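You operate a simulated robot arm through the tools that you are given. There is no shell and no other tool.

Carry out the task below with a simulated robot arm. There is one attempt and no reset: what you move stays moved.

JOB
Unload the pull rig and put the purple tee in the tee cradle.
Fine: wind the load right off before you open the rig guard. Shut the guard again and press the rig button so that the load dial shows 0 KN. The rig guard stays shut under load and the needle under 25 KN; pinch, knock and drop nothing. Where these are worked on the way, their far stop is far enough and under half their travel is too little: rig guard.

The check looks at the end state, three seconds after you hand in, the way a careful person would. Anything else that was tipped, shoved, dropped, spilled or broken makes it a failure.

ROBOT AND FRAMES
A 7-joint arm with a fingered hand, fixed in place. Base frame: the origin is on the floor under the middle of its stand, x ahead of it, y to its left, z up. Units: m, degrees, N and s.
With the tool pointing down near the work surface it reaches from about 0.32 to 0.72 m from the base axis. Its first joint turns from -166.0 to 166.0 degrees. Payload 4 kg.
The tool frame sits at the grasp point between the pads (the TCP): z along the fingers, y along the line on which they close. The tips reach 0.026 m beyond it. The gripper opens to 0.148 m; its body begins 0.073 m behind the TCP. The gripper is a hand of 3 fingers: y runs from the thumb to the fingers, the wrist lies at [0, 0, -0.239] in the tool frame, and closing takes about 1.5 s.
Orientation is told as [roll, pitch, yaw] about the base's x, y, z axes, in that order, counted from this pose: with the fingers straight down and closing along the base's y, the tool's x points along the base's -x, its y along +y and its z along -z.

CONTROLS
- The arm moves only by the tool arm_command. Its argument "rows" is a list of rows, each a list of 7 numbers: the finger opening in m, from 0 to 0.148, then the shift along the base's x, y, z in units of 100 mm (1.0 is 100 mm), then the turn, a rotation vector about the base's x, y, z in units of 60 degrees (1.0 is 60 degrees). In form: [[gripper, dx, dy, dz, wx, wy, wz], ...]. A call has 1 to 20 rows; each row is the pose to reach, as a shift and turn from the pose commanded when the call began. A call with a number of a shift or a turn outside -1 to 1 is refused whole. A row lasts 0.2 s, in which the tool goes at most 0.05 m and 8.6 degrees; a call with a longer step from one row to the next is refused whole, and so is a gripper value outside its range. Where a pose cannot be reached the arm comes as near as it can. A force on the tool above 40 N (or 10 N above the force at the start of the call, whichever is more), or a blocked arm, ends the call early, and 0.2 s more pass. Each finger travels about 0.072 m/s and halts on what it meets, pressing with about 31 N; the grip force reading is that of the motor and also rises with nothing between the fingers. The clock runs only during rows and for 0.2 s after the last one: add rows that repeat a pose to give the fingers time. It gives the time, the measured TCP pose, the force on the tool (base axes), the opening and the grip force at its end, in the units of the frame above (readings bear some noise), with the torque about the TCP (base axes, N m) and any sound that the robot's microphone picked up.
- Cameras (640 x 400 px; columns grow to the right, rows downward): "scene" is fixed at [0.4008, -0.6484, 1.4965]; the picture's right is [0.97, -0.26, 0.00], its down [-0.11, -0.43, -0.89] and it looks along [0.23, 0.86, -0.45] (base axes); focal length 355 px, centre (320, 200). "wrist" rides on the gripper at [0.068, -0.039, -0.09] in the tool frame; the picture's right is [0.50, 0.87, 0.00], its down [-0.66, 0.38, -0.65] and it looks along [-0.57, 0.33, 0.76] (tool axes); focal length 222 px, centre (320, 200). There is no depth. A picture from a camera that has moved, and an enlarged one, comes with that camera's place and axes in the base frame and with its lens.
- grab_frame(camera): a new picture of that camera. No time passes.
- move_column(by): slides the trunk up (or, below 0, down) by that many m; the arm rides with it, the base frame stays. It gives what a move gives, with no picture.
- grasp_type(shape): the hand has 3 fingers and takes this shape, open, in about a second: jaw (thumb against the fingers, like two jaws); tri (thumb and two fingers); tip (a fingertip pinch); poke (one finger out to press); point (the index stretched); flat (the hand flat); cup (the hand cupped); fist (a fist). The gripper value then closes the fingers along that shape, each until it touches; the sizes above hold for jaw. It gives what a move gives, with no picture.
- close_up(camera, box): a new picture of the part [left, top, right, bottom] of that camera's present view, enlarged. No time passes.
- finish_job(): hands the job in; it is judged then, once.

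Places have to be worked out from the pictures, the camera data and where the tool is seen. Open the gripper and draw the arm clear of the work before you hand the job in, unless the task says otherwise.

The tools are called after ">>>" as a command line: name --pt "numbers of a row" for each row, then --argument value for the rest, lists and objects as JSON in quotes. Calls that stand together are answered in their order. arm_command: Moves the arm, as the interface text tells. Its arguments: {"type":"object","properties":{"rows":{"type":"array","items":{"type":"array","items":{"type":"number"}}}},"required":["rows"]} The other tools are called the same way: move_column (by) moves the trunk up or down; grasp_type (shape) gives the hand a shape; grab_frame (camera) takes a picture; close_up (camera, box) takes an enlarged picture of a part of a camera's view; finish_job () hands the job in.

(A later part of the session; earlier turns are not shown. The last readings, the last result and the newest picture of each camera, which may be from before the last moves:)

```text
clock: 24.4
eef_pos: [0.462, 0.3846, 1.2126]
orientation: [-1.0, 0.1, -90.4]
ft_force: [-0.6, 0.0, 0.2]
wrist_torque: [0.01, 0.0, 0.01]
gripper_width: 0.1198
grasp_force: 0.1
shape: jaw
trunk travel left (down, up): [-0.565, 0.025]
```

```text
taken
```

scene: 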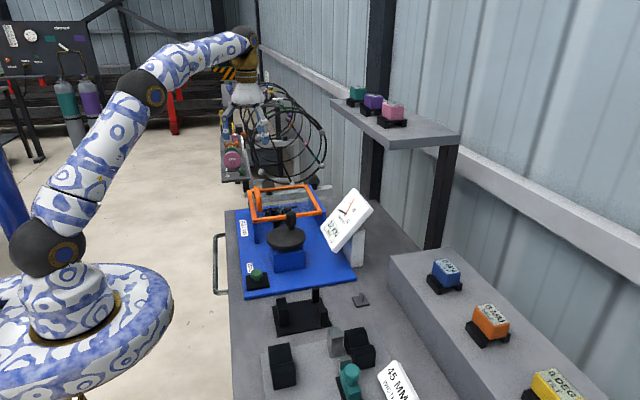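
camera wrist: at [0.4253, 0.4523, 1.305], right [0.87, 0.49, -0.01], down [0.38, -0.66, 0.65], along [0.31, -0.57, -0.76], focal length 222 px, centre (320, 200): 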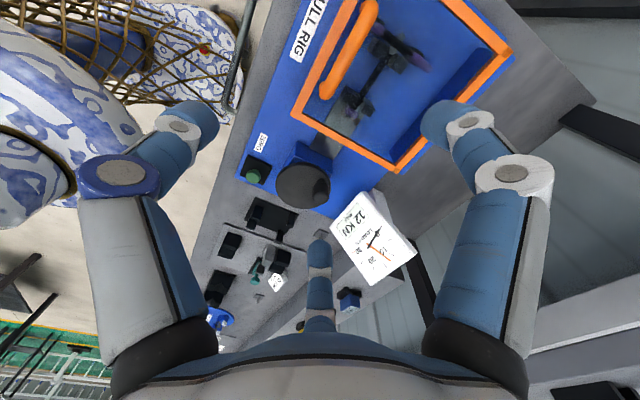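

A good top view of the guard. I zoom in on the handle, the lid and the tee below.

>>> close_up --camera "wrist" --box '[260, 0, 520, 200]'

>>> close_up --camera "wrist" --box '[200, 140, 420, 320]'

```text
2.00 times, centred on (390, 100) of wrist
camera zoom: at [0.4253, 0.4523, 1.305], right [0.87, 0.49, -0.01], down [0.38, -0.66, 0.65], along [0.31, -0.57, -0.76], focal length 444 px, centre (180, 400)
```

zoom: 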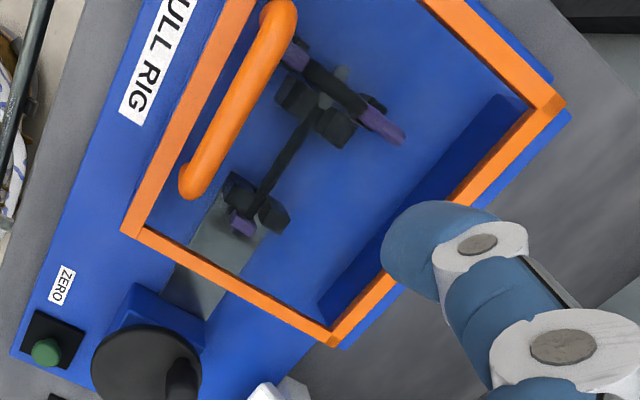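

```text
2.22 times, centred on (310, 230) of wrist
camera zoom: at [0.4253, 0.4523, 1.305], right [0.87, 0.49, -0.01], down [0.38, -0.66, 0.65], along [0.31, -0.57, -0.76], focal length 494 px, centre (342, 133)
```

zoom: 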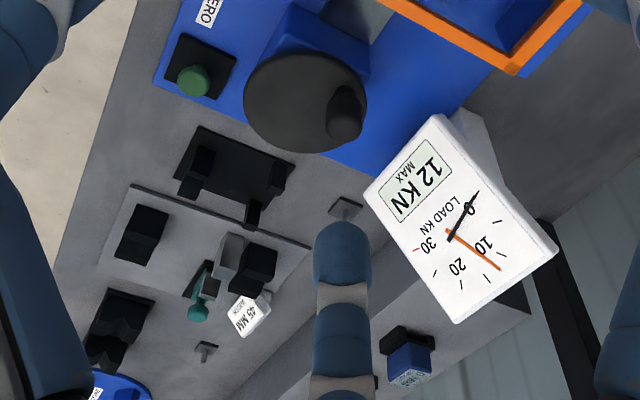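

The handle bar is near x≈.470, y≈.375–.485, with its top at z≈.993 and about 25 mm of clearance under it. I centre over it and descend partway.

>>> arm_command --pt "0.12 0.04 0.2 -0.1 0.015 0 0.005" --pt "0.12 0.08 0.4 -0.3 0.015 0 0.005" --pt "0.12 0.08 0.4 -0.6 0.015 0 0.005" --pt "0.12 0.08 0.4 -0.9 0.015 0 0.005" --pt "0.12 0.08 0.4 -1.0 0.015 0 0.005" --pt "0.12 0.08 0.4 -1.0 0.015 0 0.005"

>>> close_up --camera "scene" --box '[210, 120, 330, 240]'

>>> grab_frame --camera "wrist"

```text
clock: 25.8
eef_pos: [0.4704, 0.4243, 1.1129]
orientation: [-1.1, 1.0, -90.1]
ft_force: [-0.4, -0.2, -0.8]
wrist_torque: [0.03, 0.02, -0.01]
gripper_width: 0.1198
grasp_force: 0.1
shape: jaw
trunk travel left (down, up): [-0.565, 0.025]
```

```text
3.33 times, centred on (270, 180) of scene
camera zoom: at [0.4008, -0.6484, 1.4965], right [0.97, -0.26, 0.0], down [-0.11, -0.43, -0.89], along [0.23, 0.86, -0.45], focal length 1184 px, centre (487, 267)
```

zoom: 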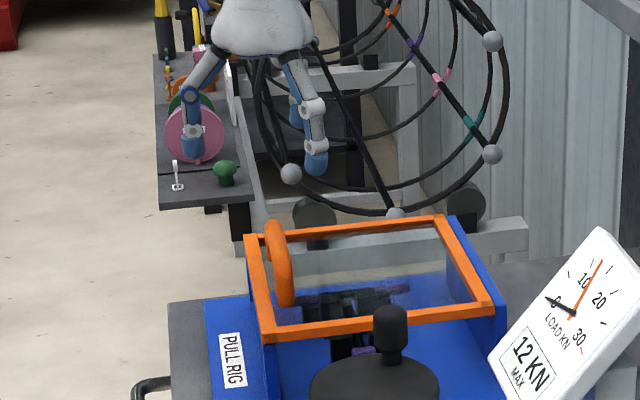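

```text
taken
camera wrist: at [0.4334, 0.4901, 1.206], right [0.87, 0.5, -0.01], down [0.39, -0.67, 0.64], along [0.31, -0.55, -0.77], focal length 222 px, centre (320, 200)
```

wrist: 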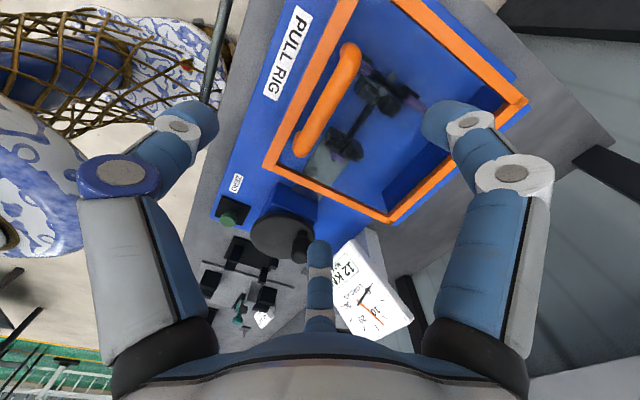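

The bar is within 3 mm of the TCP in x. I level the hand and lower it close to the bar.

>>> arm_command --pt "0.12 -0.02 0.05 -0.1 -0.017 -0.018 0" --pt "0.12 -0.02 0.05 -0.3 -0.017 -0.018 0" --pt "0.12 -0.02 0.05 -0.6 -0.017 -0.018 0" --pt "0.12 -0.02 0.05 -0.8 -0.017 -0.018 0" --pt "0.12 -0.02 0.05 -0.9 -0.017 -0.018 0" --pt "0.12 -0.02 0.05 -0.9 -0.017 -0.018 0"

>>> close_up --camera "scene" --box '[210, 120, 330, 240]'

>>> grab_frame --camera "wrist"

```text
clock: 27.2
eef_pos: [0.4685, 0.4297, 1.0207]
orientation: [0.0, 0.0, -90.0]
ft_force: [0.0, -0.3, -0.8]
wrist_torque: [0.03, -0.01, -0.03]
gripper_width: 0.1199
grasp_force: 0.0
shape: jaw
trunk travel left (down, up): [-0.565, 0.025]
```

```text
3.33 times, centred on (270, 180) of scene
camera zoom: at [0.4008, -0.6484, 1.4965], right [0.97, -0.26, 0.0], down [-0.11, -0.43, -0.89], along [0.23, 0.86, -0.45], focal length 1184 px, centre (487, 267)
```

zoom: 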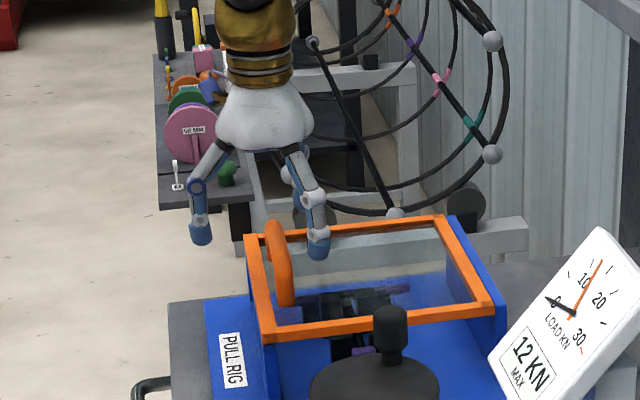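

```text
taken
camera wrist: at [0.4285, 0.4975, 1.113], right [0.87, 0.5, 0.0], down [0.38, -0.66, 0.65], along [0.33, -0.57, -0.76], focal length 222 px, centre (320, 200)
```

wrist: 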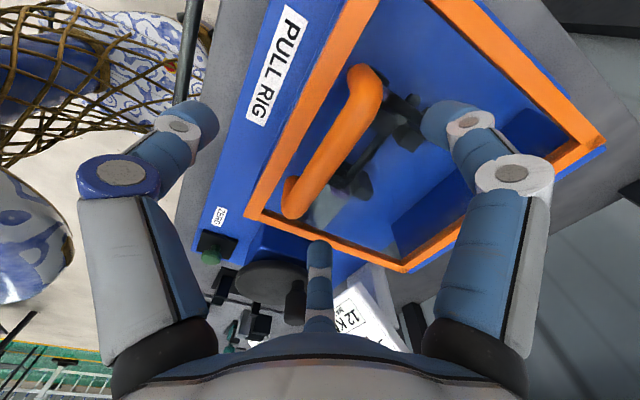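

Centred on the bar; I lower the last 28 mm and close the fingers on the handle.

>>> arm_command --pt "0.12 -0.015 0 -0.1 0 0 0" --pt "0.12 -0.015 0 -0.2 0 0 0" --pt "0.12 -0.015 0 -0.28 0 0 0" --pt "0.1 -0.015 0 -0.28 0 0 0" --pt "0.07 -0.015 0 -0.28 0 0 0" --pt "0.045 -0.015 0 -0.28 0 0 0" --pt "0.03 -0.015 0 -0.28 0 0 0" --pt "0.012 -0.015 0 -0.28 0 0 0" --pt "0.01 -0.015 0 -0.28 0 0 0" --pt "0.01 -0.015 0 -0.28 0 0 0"

>>> close_up --camera "scene" --box '[210, 140, 330, 240]'

>>> grab_frame --camera "wrist"

```text
clock: 29.4
eef_pos: [0.4681, 0.428, 0.9931]
orientation: [0.0, 0.0, -90.1]
ft_force: [8.1, 0.2, -1.7]
wrist_torque: [-0.02, -0.04, 0.01]
gripper_width: 0.0113
grasp_force: 0.1
shape: jaw
trunk travel left (down, up): [-0.565, 0.025]
```

```text
4.00 times, centred on (270, 190) of scene
camera zoom: at [0.4008, -0.6484, 1.4965], right [0.97, -0.26, 0.0], down [-0.11, -0.43, -0.89], along [0.23, 0.86, -0.45], focal length 1421 px, centre (520, 240)
```

zoom: 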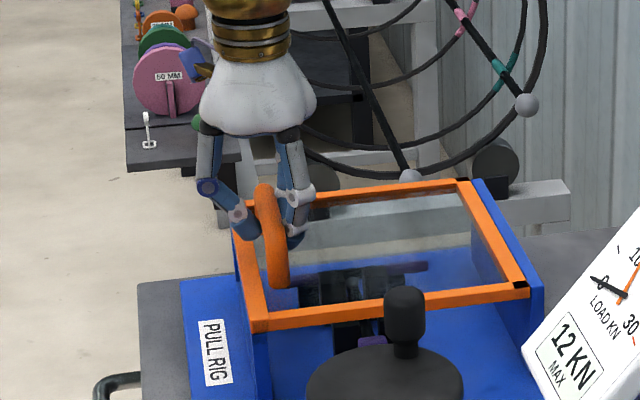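

```text
taken
camera wrist: at [0.4292, 0.4957, 1.0847], right [0.87, 0.5, 0.0], down [0.38, -0.66, 0.65], along [0.33, -0.57, -0.76], focal length 222 px, centre (320, 200)
```

wrist: 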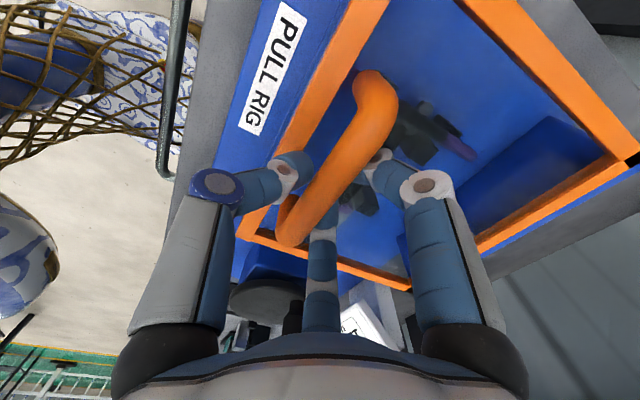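

The fingers have closed around the bar with little force. I close fully, then raise 10 mm as a test.

>>> arm_command --pt "0.0 0 0 0 0 0 0" --pt "0.0 0 0 0 0 0 0" --pt "0.0 0 0 0 0 0 0"

>>> close_up --camera "scene" --box '[230, 160, 300, 215]'

>>> close_up --camera "wrist" --box '[230, 60, 430, 260]'

```text
clock: 30.2
eef_pos: [0.4689, 0.4284, 0.9934]
orientation: [0.1, 0.1, -90.1]
ft_force: [10.3, 0.5, -3.8]
wrist_torque: [-0.03, -0.01, -0.05]
gripper_width: 0.007
grasp_force: 31.1
shape: jaw
trunk travel left (down, up): [-0.565, 0.025]
```

```text
7.27 times, centred on (265, 188) of scene
camera zoom: at [0.4008, -0.6484, 1.4965], right [0.97, -0.26, 0.0], down [-0.11, -0.43, -0.89], along [0.23, 0.86, -0.45], focal length 2584 px, centre (720, 291)
```

zoom: 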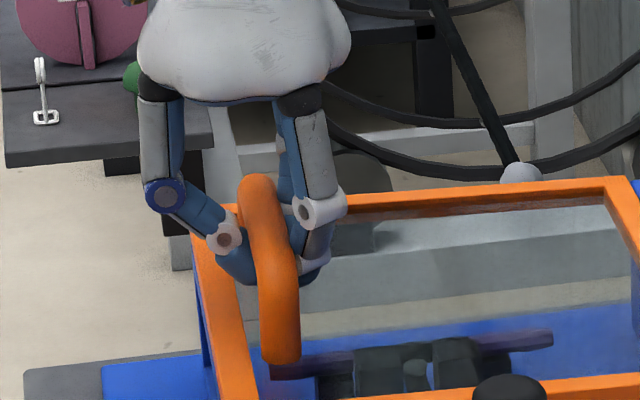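

```text
2.00 times, centred on (330, 160) of wrist
camera zoom: at [0.4296, 0.496, 1.0844], right [0.87, 0.5, 0.0], down [0.38, -0.66, 0.65], along [0.33, -0.57, -0.76], focal length 444 px, centre (300, 280)
```

zoom: 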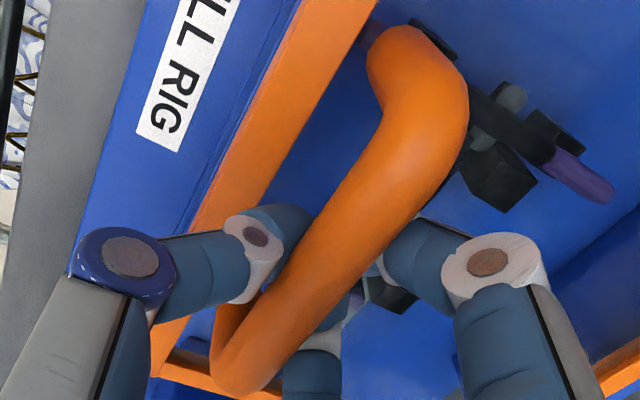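

The fingers are hooked under the bar. I lift along the hinge arc by about 8° and read the force.

>>> arm_command --pt "0.0 0.01 0 0.05 0 0 0" --pt "0.0 0.03 0 0.12 0 0 0" --pt "0.0 0.055 0 0.19 0 0 0" --pt "0.0 0.08 0 0.265 0 0 0" --pt "0.0 0.08 0 0.265 0 0 0" --pt "0.0 0.08 0 0.265 0 0 0"

>>> close_up --camera "scene" --box '[210, 140, 370, 250]'

```text
clock: 31.6
eef_pos: [0.4768, 0.4283, 1.0195]
orientation: [-0.1, 0.1, -90.1]
ft_force: [9.5, -2.7, -6.6]
wrist_torque: [-0.01, 0.06, -0.05]
gripper_width: 0.0069
grasp_force: 31.3
shape: jaw
trunk travel left (down, up): [-0.565, 0.025]
```

```text
3.64 times, centred on (290, 195) of scene
camera zoom: at [0.4008, -0.6484, 1.4965], right [0.97, -0.26, 0.0], down [-0.11, -0.43, -0.89], along [0.23, 0.86, -0.45], focal length 1292 px, centre (429, 218)
```

zoom: 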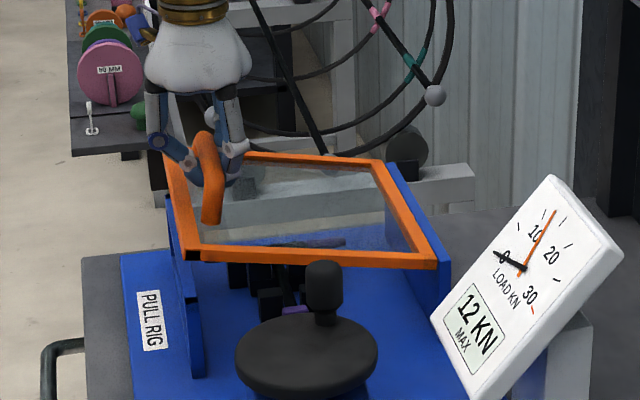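

The lid rises on its right-hand hinge. I lower by 2 mm to see whether the hinge holds by friction or the lid hangs on my hand.

>>> arm_command --pt "0.0 -0.002 0 -0.01 0 0 0" --pt "0.0 -0.004 0 -0.02 0 0 0" --pt "0.0 -0.004 0 -0.02 0 0 0" --pt "0.0 -0.004 0 -0.02 0 0 0"

>>> arm_command --pt "0.0 0.0 0 -0.02 0 0 0" --pt "0.0 0.0 0 -0.03 0 0 0" --pt "0.0 0.0 0 -0.03 0 0 0" --pt "0.0 0.0 0 -0.03 0 0 0"

```text
clock: 32.6
eef_pos: [0.4765, 0.4281, 1.0171]
orientation: [0.0, 0.1, -90.1]
ft_force: [9.3, -3.2, -4.0]
wrist_torque: [0.0, 0.05, -0.03]
gripper_width: 0.007
grasp_force: 30.6
shape: jaw
trunk travel left (down, up): [-0.565, 0.025]
```

```text
clock: 33.6
eef_pos: [0.4761, 0.4284, 1.014]
orientation: [-0.1, 0.0, -90.0]
ft_force: [6.4, -3.4, -2.7]
wrist_torque: [-0.06, 0.0, -0.01]
gripper_width: 0.0071
grasp_force: 31.2
shape: jaw
trunk travel left (down, up): [-0.565, 0.025]
```

The force on the hand only eased from -6.6 to -2.7 N. I move down another 4 mm to see whether it levels out, meaning weight, or reverses, meaning friction.

>>> arm_command --pt "0.0 -0.004 0 -0.02 0 0 0" --pt "0.0 -0.008 0 -0.04 0 0 0" --pt "0.0 -0.008 0 -0.04 0 0 0" --pt "0.0 -0.008 0 -0.04 0 0 0"

>>> arm_command --pt "0.0 0.01 0 0.04 0 0 0" --pt "0.0 0.03 0 0.08 0 0 0" --pt "0.0 0.04 0 0.12 0 0 0" --pt "0.0 0.04 0 0.12 0 0 0" --pt "0.0 0.04 0 0.12 0 0 0"

```text
clock: 34.6
eef_pos: [0.4761, 0.4291, 1.0117]
orientation: [0.0, -0.1, -89.9]
ft_force: [4.2, -3.9, -1.6]
wrist_torque: [-0.02, -0.02, -0.02]
gripper_width: 0.0072
grasp_force: 31.1
shape: jaw
trunk travel left (down, up): [-0.565, 0.025]
```

```text
clock: 35.8
eef_pos: [0.4803, 0.4289, 1.024]
orientation: [0.0, 0.0, -90.0]
ft_force: [3.2, -3.8, -3.5]
wrist_torque: [-0.04, 0.08, -0.03]
gripper_width: 0.0066
grasp_force: 30.8
shape: jaw
trunk travel left (down, up): [-0.565, 0.025]
```

The lid weighs about 2 N at the handle with about 1 N of friction, so near closed it drops but it should hold itself past about 60°. I keep the handle hooked and swing it up the arc to about 40°, leaning the hand back (-y) to stay in reach.

>>> arm_command --pt "0.0 0.03 0.0 0.095 0.04 0 0" --pt "0.0 0.061 -0.005 0.186 0.08 0 0" --pt "0.0 0.105 -0.01 0.265 0.12 0 0" --pt "0.0 0.15 -0.014 0.34 0.16 0 0" --pt "0.0 0.2 -0.017 0.41 0.2 0 0" --pt "0.0 0.252 -0.02 0.481 0.24 0 0" --pt "0.0 0.308 -0.023 0.55 0.28 0 0" --pt "0.0 0.367 -0.026 0.616 0.32 0 0" --pt "0.0 0.367 -0.026 0.616 0.32 0 0"

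>>> close_up --camera "scene" --box '[210, 100, 370, 250]'

>>> grab_frame --camera "wrist"

```text
clock: 37.8
eef_pos: [0.5179, 0.4272, 1.0829]
orientation: [-0.2, 19.1, -90.1]
ft_force: [17.6, 6.9, -19.5]
wrist_torque: [-0.42, 0.33, -0.17]
gripper_width: 0.0058
grasp_force: 31.0
shape: jaw
trunk travel left (down, up): [-0.565, 0.025]
```

```text
2.67 times, centred on (290, 175) of scene
camera zoom: at [0.4008, -0.6484, 1.4965], right [0.97, -0.26, 0.0], down [-0.11, -0.43, -0.89], along [0.23, 0.86, -0.45], focal length 947 px, centre (400, 267)
```

zoom: 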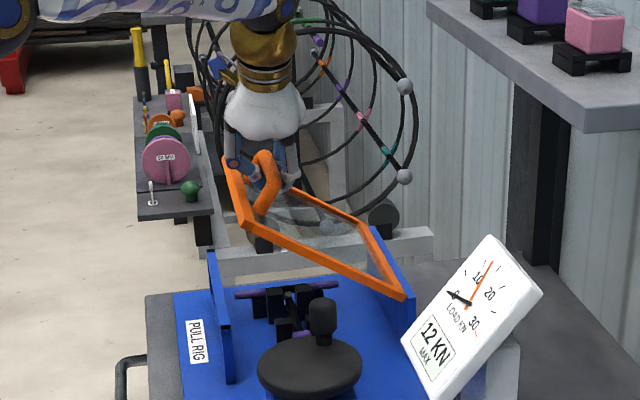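

```text
taken
camera wrist: at [0.4787, 0.4624, 1.1917], right [0.87, 0.47, 0.16], down [0.38, -0.83, 0.4], along [0.32, -0.29, -0.9], focal length 222 px, centre (320, 200)
```

wrist: 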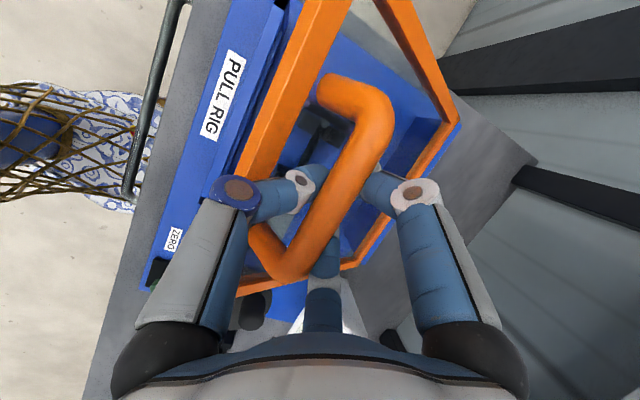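

The lid is up at about 31°, and a 26 N pull straight toward the hinge shows my arc radius is a few mm too big. I re-fit the hinge to about (.653, .935), ease inward and continue to about 45°.

>>> arm_command --pt "0.0 0.025 0 -0.03 0 0 0" --pt "0.0 0.044 0 -0.055 0 0 0" --pt "0.0 0.09 0 -0.015 0.03 0 0" --pt "0.0 0.143 0 0.03 0.06 0 0" --pt "0.0 0.205 -0.003 0.082 0.08 0 0" --pt "0.0 0.274 -0.005 0.131 0.1 0 0" --pt "0.0 0.343 -0.008 0.175 0.12 0 0" --pt "0.0 0.415 -0.01 0.216 0.14 0 0" --pt "0.0 0.415 -0.01 0.216 0.14 0 0"

>>> close_up --camera "scene" --box '[210, 100, 370, 250]'

>>> grab_frame --camera "wrist"

```text
clock: 39.8
eef_pos: [0.5569, 0.4242, 1.1076]
orientation: [0.1, 27.6, -90.1]
ft_force: [-1.4, 0.4, 0.2]
wrist_torque: [-0.01, 0.03, 0.0]
gripper_width: 0.0065
grasp_force: 30.8
shape: jaw
trunk travel left (down, up): [-0.565, 0.025]
```

```text
2.67 times, centred on (290, 175) of scene
camera zoom: at [0.4008, -0.6484, 1.4965], right [0.97, -0.26, 0.0], down [-0.11, -0.43, -0.89], along [0.23, 0.86, -0.45], focal length 947 px, centre (400, 267)
```

zoom: 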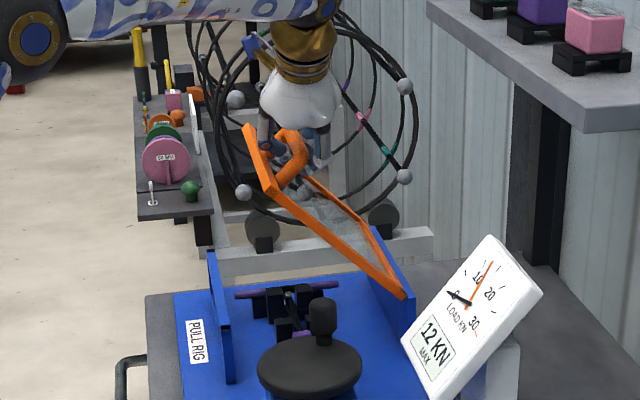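

```text
taken
camera wrist: at [0.5175, 0.4427, 1.2191], right [0.87, 0.44, 0.23], down [0.38, -0.88, 0.28], along [0.33, -0.15, -0.93], focal length 222 px, centre (320, 200)
```

wrist: 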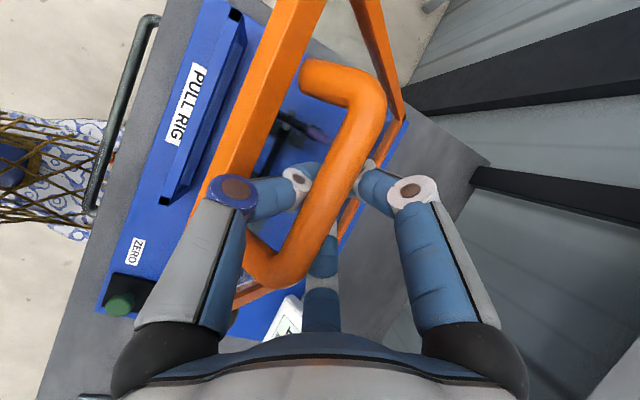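

At about 45° the force on the hand is nearly zero. I nudge it back down a few mm along the arc to test whether the lid now holds itself.

>>> arm_command --pt "0.0 -0.02 0 -0.012 0 0 0" --pt "0.0 -0.04 0 -0.025 0 0 0" --pt "0.0 -0.04 0 -0.025 0 0 0" --pt "0.0 -0.04 0 -0.025 0 0 0"

>>> arm_command --pt "0.0 0.02 0 0.012 0 0 0" --pt "0.0 0.04 0 0.025 0 0 0" --pt "0.0 0.06 0 0.038 0 0 0" --pt "0.0 0.06 0 0.038 0 0 0"

```text
clock: 40.8
eef_pos: [0.5536, 0.4254, 1.1044]
orientation: [0.0, 27.6, -90.0]
ft_force: [0.9, -0.1, -0.8]
wrist_torque: [0.01, 0.04, -0.01]
gripper_width: 0.0064
grasp_force: 31.0
shape: jaw
trunk travel left (down, up): [-0.565, 0.025]
```

```text
clock: 41.8
eef_pos: [0.5595, 0.4251, 1.1084]
orientation: [-0.1, 27.6, -90.0]
ft_force: [0.1, -1.3, -1.8]
wrist_torque: [-0.01, -0.03, 0.01]
gripper_width: 0.0063
grasp_force: 31.2
shape: jaw
trunk travel left (down, up): [-0.565, 0.025]
```

The lid feels nearly weightless here. I carry on up to about 60° on the same arc.

>>> arm_command --pt "0.0 0.07 0 0.035 0.03 0 0" --pt "0.0 0.14 -0.003 0.065 0.06 0 0" --pt "0.0 0.21 -0.006 0.095 0.09 0 0" --pt "0.0 0.28 -0.01 0.12 0.12 0 0" --pt "0.0 0.36 -0.013 0.145 0.15 0 0" --pt "0.0 0.44 -0.015 0.167 0.18 0 0" --pt "0.0 0.44 -0.015 0.167 0.18 0 0"

>>> close_up --camera "scene" --box '[210, 100, 370, 250]'

>>> grab_frame --camera "wrist"

```text
clock: 43.4
eef_pos: [0.6029, 0.423, 1.1246]
orientation: [0.1, 38.4, -90.0]
ft_force: [-1.0, -0.1, -0.6]
wrist_torque: [0.03, -0.01, 0.03]
gripper_width: 0.0064
grasp_force: 30.4
shape: jaw
trunk travel left (down, up): [-0.565, 0.025]
```

```text
2.67 times, centred on (290, 175) of scene
camera zoom: at [0.4008, -0.6484, 1.4965], right [0.97, -0.26, 0.0], down [-0.11, -0.43, -0.89], along [0.23, 0.86, -0.45], focal length 947 px, centre (400, 267)
```

zoom: 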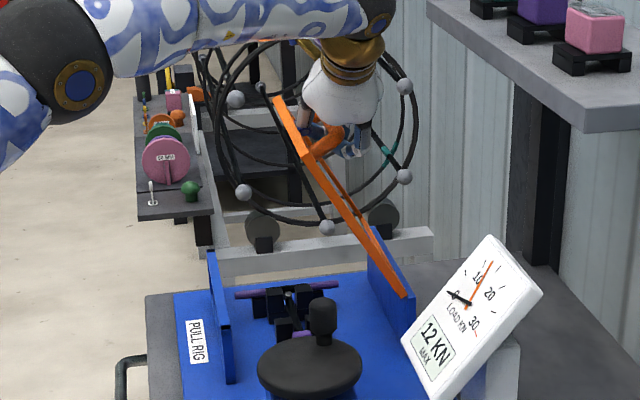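

```text
taken
camera wrist: at [0.563, 0.4202, 1.2393], right [0.87, 0.39, 0.31], down [0.38, -0.92, 0.11], along [0.33, 0.03, -0.94], focal length 222 px, centre (320, 200)
```

wrist: 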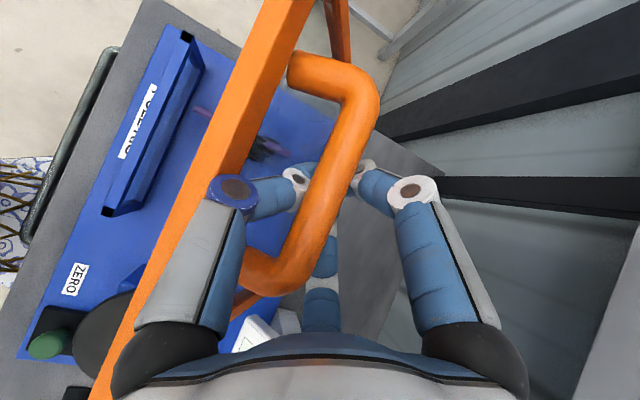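

Still no load on the hand at about 60°. I push on to about 68°, tilting a little more for reach.

>>> arm_command --pt "0.0 0.06 0 0.013 0.02 0 0" --pt "0.0 0.12 -0.003 0.025 0.04 0 0" --pt "0.0 0.19 -0.006 0.036 0.06 0 0" --pt "0.0 0.26 -0.01 0.045 0.077 0 0" --pt "0.0 0.26 -0.01 0.045 0.077 0 0"

>>> close_up --camera "scene" --box '[230, 110, 350, 230]'

>>> grab_frame --camera "wrist"

```text
clock: 44.6
eef_pos: [0.6292, 0.4219, 1.1297]
orientation: [0.1, 43.0, -90.2]
ft_force: [-1.6, 0.7, -0.8]
wrist_torque: [-0.02, -0.02, -0.01]
gripper_width: 0.0059
grasp_force: 31.5
shape: jaw
trunk travel left (down, up): [-0.565, 0.025]
```

```text
3.33 times, centred on (290, 170) of scene
camera zoom: at [0.4008, -0.6484, 1.4965], right [0.97, -0.26, 0.0], down [-0.11, -0.43, -0.89], along [0.23, 0.86, -0.45], focal length 1184 px, centre (420, 300)
```

zoom: 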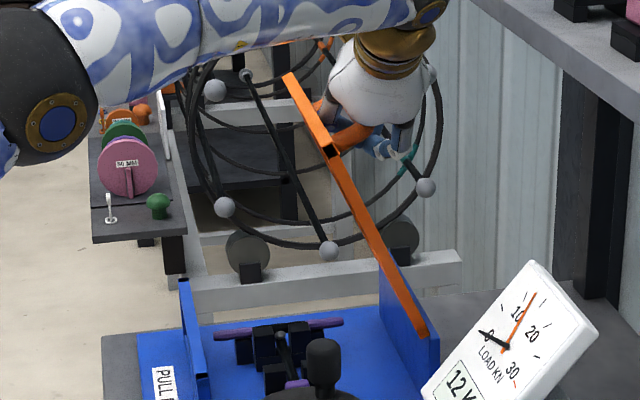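

```text
taken
camera wrist: at [0.5895, 0.4099, 1.2427], right [0.87, 0.36, 0.34], down [0.38, -0.93, 0.03], along [0.33, 0.1, -0.94], focal length 222 px, centre (320, 200)
```

wrist: 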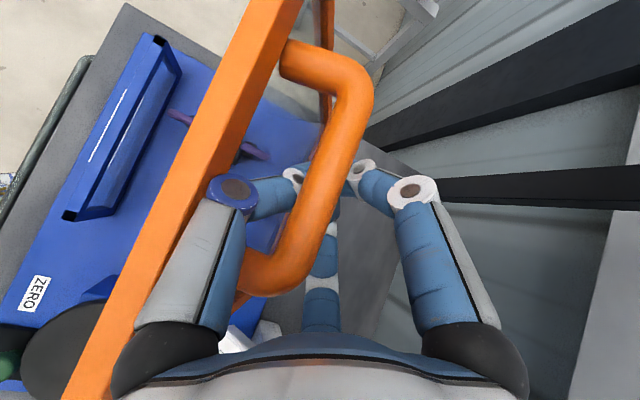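

The lid is at about 68° and the thumb is getting near the frame. I go a few degrees more and check for rising force.

>>> arm_command --pt "0.0 0.06 0 0.005 0.03 0 0" --pt "0.0 0.12 -0.003 0.008 0.06 0 0" --pt "0.0 0.18 -0.006 0.01 0.09 0 0" --pt "0.0 0.18 -0.006 0.01 0.09 0 0"

>>> close_up --camera "scene" --box '[230, 110, 350, 230]'

>>> grab_frame --camera "wrist"

```text
clock: 45.6
eef_pos: [0.6466, 0.4224, 1.1308]
orientation: [0.0, 48.3, -90.1]
ft_force: [-0.6, -0.1, -2.0]
wrist_torque: [0.01, -0.04, 0.03]
gripper_width: 0.0061
grasp_force: 31.3
shape: jaw
trunk travel left (down, up): [-0.565, 0.025]
```

```text
3.33 times, centred on (290, 170) of scene
camera zoom: at [0.4008, -0.6484, 1.4965], right [0.97, -0.26, 0.0], down [-0.11, -0.43, -0.89], along [0.23, 0.86, -0.45], focal length 1184 px, centre (420, 300)
```

zoom: 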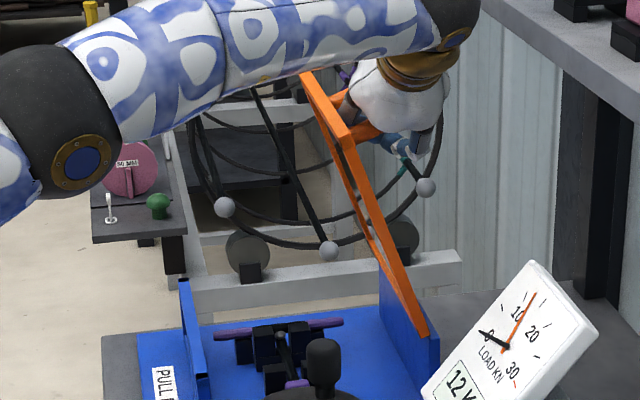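

```text
taken
camera wrist: at [0.6072, 0.4, 1.2423], right [0.87, 0.33, 0.37], down [0.38, -0.92, -0.06], along [0.33, 0.19, -0.93], focal length 222 px, centre (320, 200)
```

wrist: 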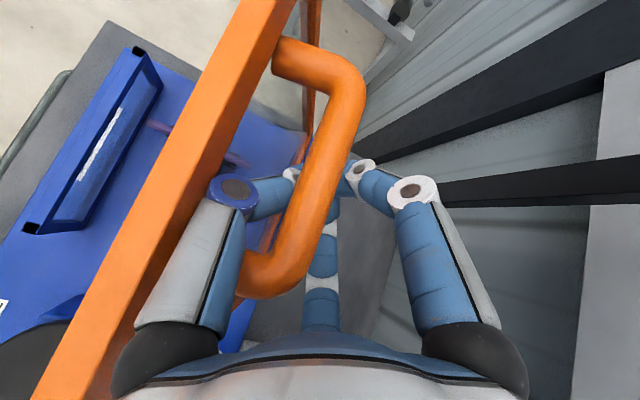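

Still force-free at about 74°. I continue to about 80°, leaning the hand further for reach.

>>> arm_command --pt "0.0 0.04 0 0.0 0.05 0 0" --pt "0.0 0.085 -0.005 -0.008 0.1 0 0" --pt "0.0 0.13 -0.012 -0.015 0.15 0 0" --pt "0.0 0.17 -0.018 -0.022 0.19 0 0" --pt "0.0 0.21 -0.02 -0.03 0.2 0 0" --pt "0.0 0.21 -0.02 -0.03 0.2 0 0"

>>> close_up --camera "scene" --box '[230, 110, 350, 230]'

>>> grab_frame --camera "wrist"

```text
clock: 46.8
eef_pos: [0.6633, 0.4233, 1.1359]
orientation: [-0.1, 61.1, -90.0]
ft_force: [-4.7, 13.9, 19.1]
wrist_torque: [-1.9, 1.24, -0.72]
gripper_width: 0.0063
grasp_force: 31.2
shape: jaw
trunk travel left (down, up): [-0.565, 0.025]
stopped in row 5: the force on the tool passed its limit at 43 N (the readings are from after the stop); the commanded pose is now the measured one
```

```text
3.33 times, centred on (290, 170) of scene
camera zoom: at [0.4008, -0.6484, 1.4965], right [0.97, -0.26, 0.0], down [-0.11, -0.43, -0.89], along [0.23, 0.86, -0.45], focal length 1184 px, centre (420, 300)
```

zoom: 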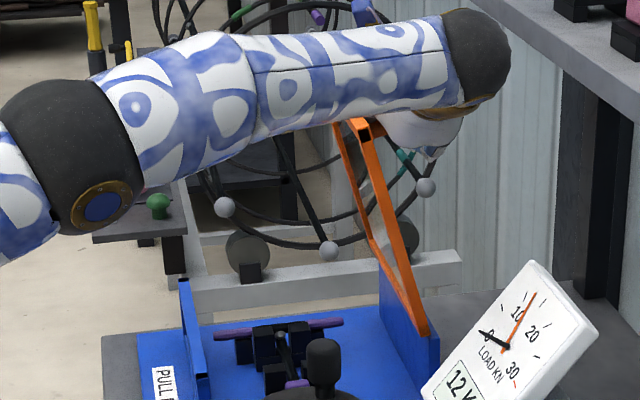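

```text
taken
camera wrist: at [0.6237, 0.3778, 1.2402], right [0.87, 0.24, 0.44], down [0.38, -0.89, -0.26], along [0.33, 0.39, -0.86], focal length 222 px, centre (320, 200)
```

wrist: 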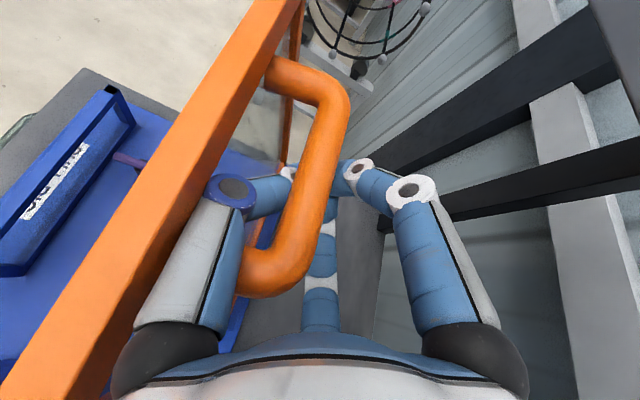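

At about 76° the thumb's knuckle meets the lid frame, so this is as far as the handle grip goes. I back off to about 72° and a 47° lean to clear that contact before letting go.

>>> arm_command --pt "0.0 -0.03 0 -0.01 -0.07 0 0" --pt "0.0 -0.08 -0.005 -0.03 -0.14 0 0" --pt "0.0 -0.14 -0.01 -0.045 -0.2 0 0" --pt "0.0 -0.19 -0.01 -0.05 -0.235 0 0" --pt "0.0 -0.19 -0.01 -0.05 -0.235 0 0"

>>> close_up --camera "wrist" --box '[160, 20, 460, 330]'

```text
clock: 48.0
eef_pos: [0.6477, 0.4198, 1.126]
orientation: [0.0, 46.4, -90.1]
ft_force: [0.8, 0.9, 0.2]
wrist_torque: [-0.01, 0.03, -0.02]
gripper_width: 0.0063
grasp_force: 30.9
shape: jaw
trunk travel left (down, up): [-0.565, 0.025]
```

```text
1.29 times, centred on (310, 175) of wrist
camera zoom: at [0.6076, 0.4, 1.2393], right [0.87, 0.34, 0.36], down [0.38, -0.93, -0.03], along [0.33, 0.16, -0.93], focal length 287 px, centre (333, 232)
```

zoom: 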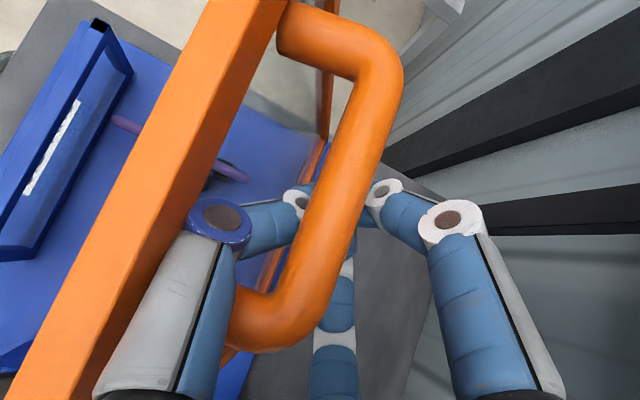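

No force now. I open the ring slowly to 30 mm and shift +x so the thumb does not push the frame back, then check whether the lid stays.

>>> arm_command --pt "0.012 0.03 0 0 0 0 0" --pt "0.02 0.06 -0.02 0 0 0 0" --pt "0.026 0.09 -0.04 0 0 0 0" --pt "0.032 0.11 -0.05 0 0 0 0" --pt "0.032 0.11 -0.05 0 0 0 0"

>>> close_up --camera "wrist" --box '[160, 20, 460, 330]'

>>> close_up --camera "scene" --box '[230, 110, 350, 230]'

```text
clock: 49.2
eef_pos: [0.6563, 0.4164, 1.1265]
orientation: [0.0, 46.8, -90.1]
ft_force: [-1.6, 3.4, 2.9]
wrist_torque: [-0.11, 0.11, -0.21]
gripper_width: 0.0319
grasp_force: 0.0
shape: jaw
trunk travel left (down, up): [-0.565, 0.025]
```

```text
1.29 times, centred on (310, 175) of wrist
camera zoom: at [0.6172, 0.3968, 1.2399], right [0.87, 0.34, 0.36], down [0.38, -0.93, -0.03], along [0.33, 0.16, -0.93], focal length 287 px, centre (333, 232)
```

zoom: 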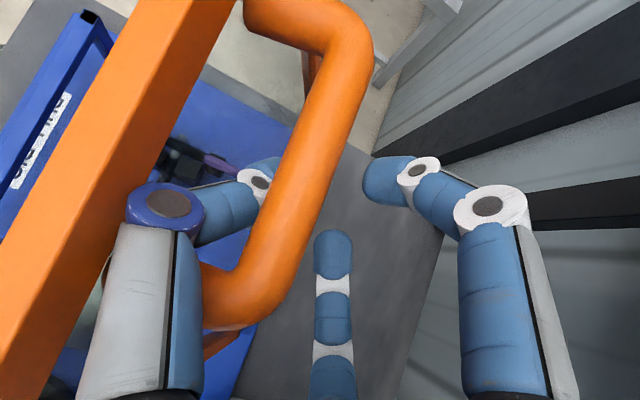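

```text
3.33 times, centred on (290, 170) of scene
camera zoom: at [0.4008, -0.6484, 1.4965], right [0.97, -0.26, 0.0], down [-0.11, -0.43, -0.89], along [0.23, 0.86, -0.45], focal length 1184 px, centre (420, 300)
```

zoom: 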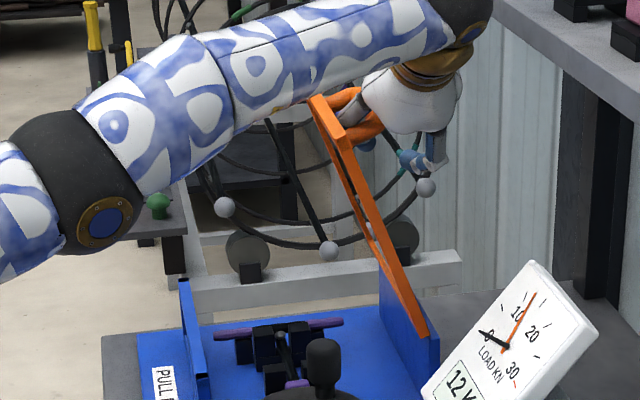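

The lid stays at about 72° with the thumb still inside the handle loop. I open a little more to clear the bar and then lift out with the column.

>>> arm_command --pt "0.036 0.01 0 0 0 0 0" --pt "0.04 0.02 0 0 0 0 0" --pt "0.04 0.02 0 0 0 0 0"

>>> move_column --by 0.024

>>> close_up --camera "wrist" --box '[160, 20, 460, 330]'

>>> close_up --camera "scene" --box '[230, 110, 350, 230]'

```text
clock: 50.0
eef_pos: [0.6567, 0.4161, 1.128]
orientation: [0.3, 46.7, -90.0]
ft_force: [-0.4, 5.3, 3.9]
wrist_torque: [-0.18, 0.15, -0.34]
gripper_width: 0.0398
grasp_force: 0.1
shape: jaw
trunk travel left (down, up): [-0.565, 0.025]
```

```text
clock: 50.7
eef_pos: [0.659, 0.415, 1.1505]
orientation: [0.2, 46.8, -90.1]
ft_force: [-0.1, -0.3, -1.5]
wrist_torque: [-0.01, -0.05, 0.03]
gripper_width: 0.0398
grasp_force: 0.0
shape: jaw
trunk travel left (down, up): [-0.589, 0.001]
```

```text
1.29 times, centred on (310, 175) of wrist
camera zoom: at [0.6185, 0.3954, 1.2629], right [0.87, 0.34, 0.37], down [0.38, -0.93, -0.03], along [0.33, 0.16, -0.93], focal length 287 px, centre (333, 232)
```

zoom: 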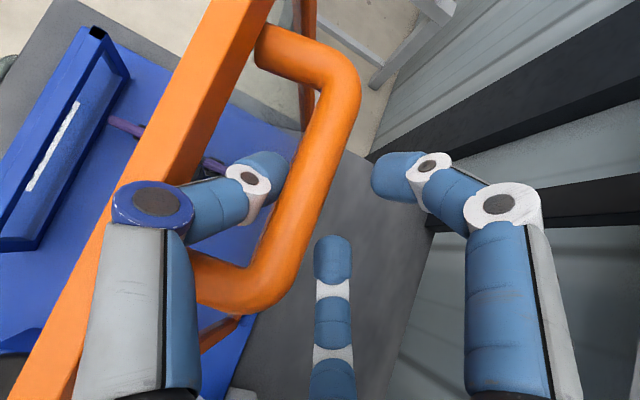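

```text
3.33 times, centred on (290, 170) of scene
camera zoom: at [0.4008, -0.6484, 1.4965], right [0.97, -0.26, 0.0], down [-0.11, -0.43, -0.89], along [0.23, 0.86, -0.45], focal length 1184 px, centre (420, 300)
```

zoom: 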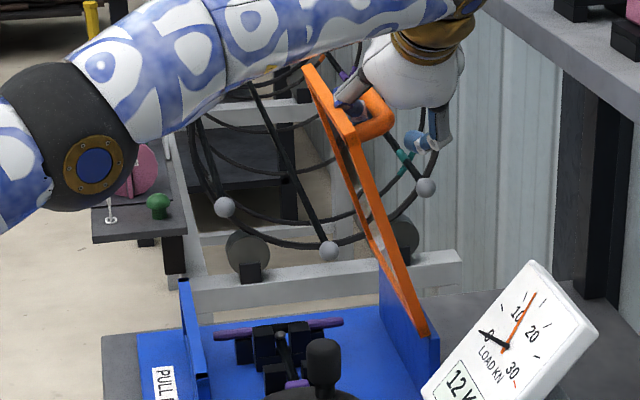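

The lid now stands by itself at about 73° with no force on the hand. I lift the thumb out of the loop, leaning back for reach.

>>> arm_command --pt "0.04 0 -0.04 0.06 0.03 0 0" --pt "0.04 0 -0.09 0.13 0.06 0 0" --pt "0.04 0 -0.14 0.2 0.09 0 0" --pt "0.04 0 -0.2 0.28 0.12 0 0" --pt "0.04 0 -0.27 0.36 0.15 0 0" --pt "0.04 0 -0.27 0.36 0.15 0 0"

>>> close_up --camera "wrist" --box '[160, 20, 460, 330]'

>>> close_up --camera "scene" --box '[230, 90, 370, 230]'

```text
clock: 52.1
eef_pos: [0.6584, 0.3884, 1.1863]
orientation: [0.1, 55.7, -90.2]
ft_force: [0.0, -0.6, -0.8]
wrist_torque: [-0.03, 0.04, 0.0]
gripper_width: 0.0399
grasp_force: 0.0
shape: jaw
trunk travel left (down, up): [-0.589, 0.001]
```

```text
1.29 times, centred on (310, 175) of wrist
camera zoom: at [0.6182, 0.3518, 1.2938], right [0.87, 0.28, 0.41], down [0.38, -0.91, -0.17], along [0.33, 0.3, -0.89], focal length 287 px, centre (333, 232)
```

zoom: 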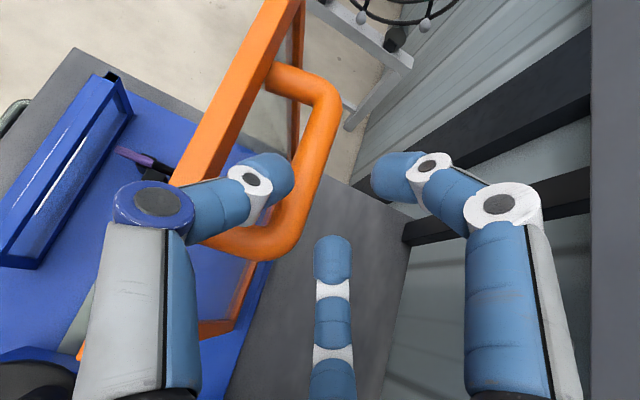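

```text
2.86 times, centred on (300, 160) of scene
camera zoom: at [0.4008, -0.6484, 1.4965], right [0.97, -0.26, 0.0], down [-0.11, -0.43, -0.89], along [0.23, 0.86, -0.45], focal length 1015 px, centre (377, 314)
```

zoom: 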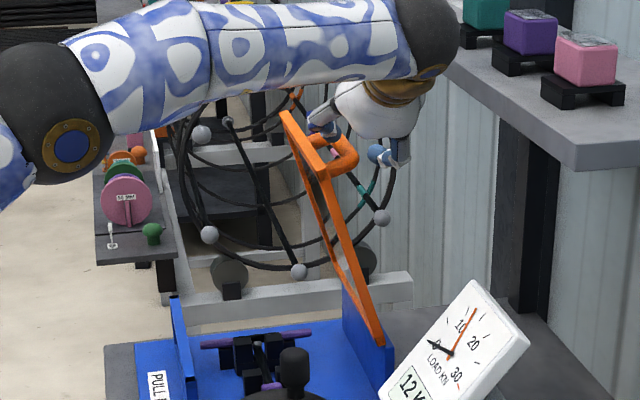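

The thumb is free and the lid has not moved. I back out above the lid edge toward -y and then to the -x side, so I can push the lid over to its far stop from underneath.

>>> arm_command --pt "0.04 0 -0.05 0.15 0 0 0" --pt "0.04 0 -0.1 0.3 0 0 0" --pt "0.04 0 -0.4 0.3 0 0 0" --pt "0.04 0 -0.7 0.3 0 0 0" --pt "0.04 0 -1.0 0.3 0 0 0" --pt "0.04 -0.3 -1.0 0.3 0 0 0" --pt "0.04 -0.6 -1.0 0.3 0 0 0" --pt "0.04 -1.0 -1.0 0.3 0 0 0" --pt "0.04 -1.0 -1.0 0.3 0 0 0"

>>> close_up --camera "scene" --box '[210, 90, 370, 250]'

>>> grab_frame --camera "wrist"

```text
clock: 54.1
eef_pos: [0.5577, 0.2887, 1.2157]
orientation: [0.3, 55.6, -90.1]
ft_force: [-0.9, -0.5, 1.0]
wrist_torque: [-0.01, 0.02, -0.02]
gripper_width: 0.04
grasp_force: 0.1
shape: jaw
trunk travel left (down, up): [-0.589, 0.001]
```

```text
2.50 times, centred on (290, 170) of scene
camera zoom: at [0.4008, -0.6484, 1.4965], right [0.97, -0.26, 0.0], down [-0.11, -0.43, -0.89], along [0.23, 0.86, -0.45], focal length 888 px, centre (395, 275)
```

zoom: 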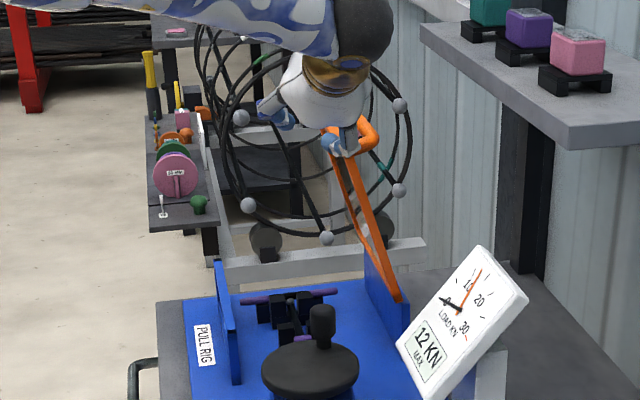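

```text
taken
camera wrist: at [0.5173, 0.2512, 1.3245], right [0.87, 0.28, 0.41], down [0.38, -0.91, -0.17], along [0.33, 0.3, -0.89], focal length 222 px, centre (320, 200)
```

wrist: 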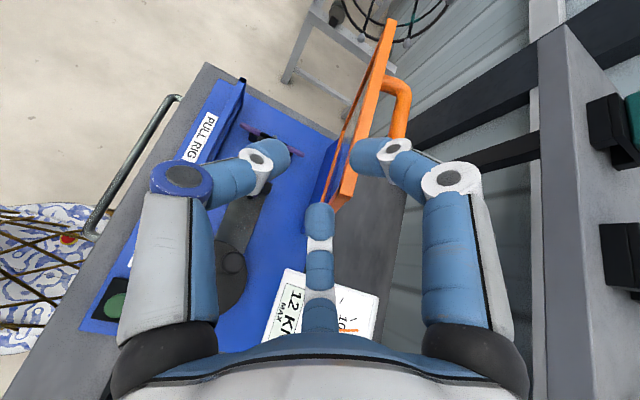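

The lid still stands at about 75°. I come down on its -x side with the hand, clear of the wheel, ready to push it over.

>>> arm_command --pt "0.04 -0.2 0 0 0 0 0" --pt "0.04 -0.4 0 -0.1 0 0 0" --pt "0.04 -0.4 0 -0.4 0 0 0" --pt "0.04 -0.4 0.1 -0.7 0 0 0" --pt "0.04 -0.4 0.3 -1.0 0 0 0" --pt "0.04 -0.4 0.6 -1.0 0 0 0" --pt "0.04 -0.4 0.6 -1.0 0 0 0"

>>> close_up --camera "scene" --box '[210, 90, 370, 250]'

>>> grab_frame --camera "wrist"

```text
clock: 55.7
eef_pos: [0.5182, 0.3467, 1.117]
orientation: [0.1, 55.7, -90.1]
ft_force: [0.7, -0.1, 0.3]
wrist_torque: [-0.01, 0.01, -0.01]
gripper_width: 0.0398
grasp_force: 0.0
shape: jaw
trunk travel left (down, up): [-0.589, 0.001]
```

```text
2.50 times, centred on (290, 170) of scene
camera zoom: at [0.4008, -0.6484, 1.4965], right [0.97, -0.26, 0.0], down [-0.11, -0.43, -0.89], along [0.23, 0.86, -0.45], focal length 888 px, centre (395, 275)
```

zoom: 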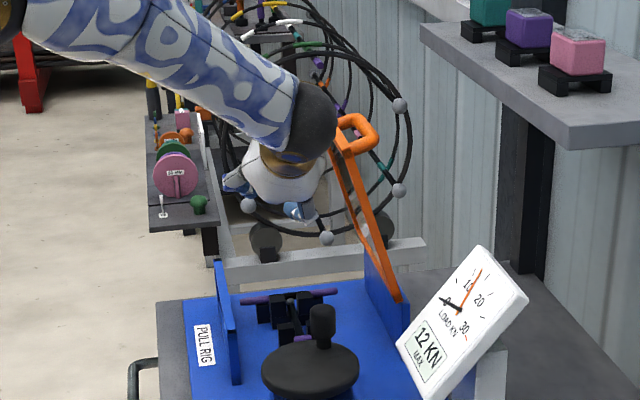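

```text
taken
camera wrist: at [0.4784, 0.3101, 1.2254], right [0.87, 0.28, 0.41], down [0.38, -0.91, -0.17], along [0.33, 0.3, -0.89], focal length 222 px, centre (320, 200)
```

wrist: 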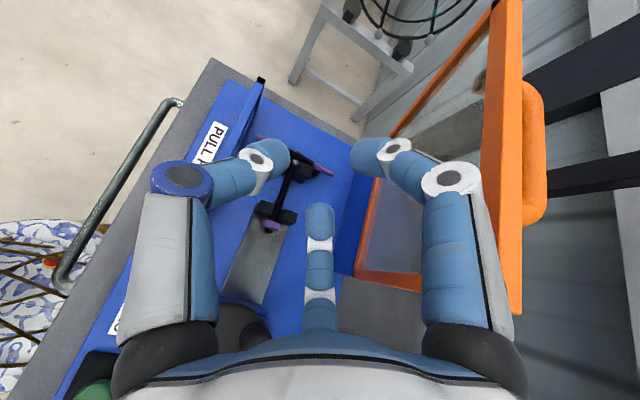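

The hand is now left of the lid with the tee visible below. I push gently in +x and watch the force.

>>> arm_command --pt "0.04 0.1 0 0 0 0 0" --pt "0.04 0.2 0 0 0 0 0" --pt "0.04 0.3 0 0 0 0 0" --pt "0.04 0.4 0 0 0 0 0" --pt "0.04 0.5 0 0 0 0 0" --pt "0.04 0.6 0 0 0 0 0" --pt "0.04 0.6 0 0 0 0 0"

>>> close_up --camera "scene" --box '[210, 90, 370, 250]'

>>> grab_frame --camera "wrist"

```text
clock: 57.3
eef_pos: [0.5781, 0.3474, 1.1158]
orientation: [0.2, 55.7, -90.1]
ft_force: [-1.9, 0.4, 1.4]
wrist_torque: [-0.02, -0.11, -0.02]
gripper_width: 0.0399
grasp_force: 0.1
shape: jaw
trunk travel left (down, up): [-0.589, 0.001]
```

```text
2.50 times, centred on (290, 170) of scene
camera zoom: at [0.4008, -0.6484, 1.4965], right [0.97, -0.26, 0.0], down [-0.11, -0.43, -0.89], along [0.23, 0.86, -0.45], focal length 888 px, centre (395, 275)
```

zoom: 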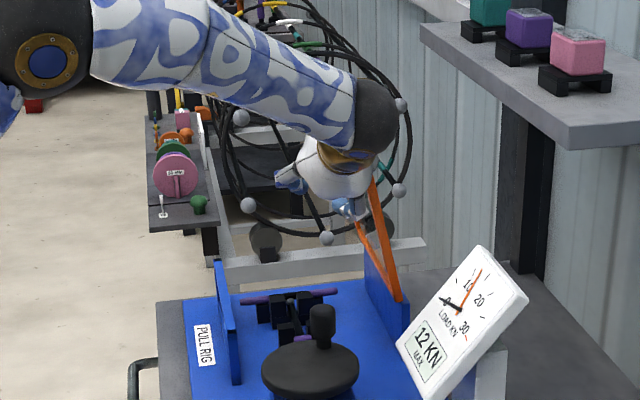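

```text
taken
camera wrist: at [0.5382, 0.3115, 1.2236], right [0.87, 0.28, 0.41], down [0.38, -0.91, -0.17], along [0.33, 0.3, -0.89], focal length 222 px, centre (320, 200)
```

wrist: 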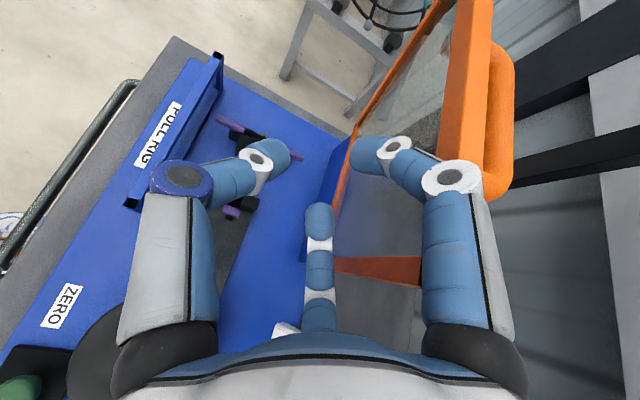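

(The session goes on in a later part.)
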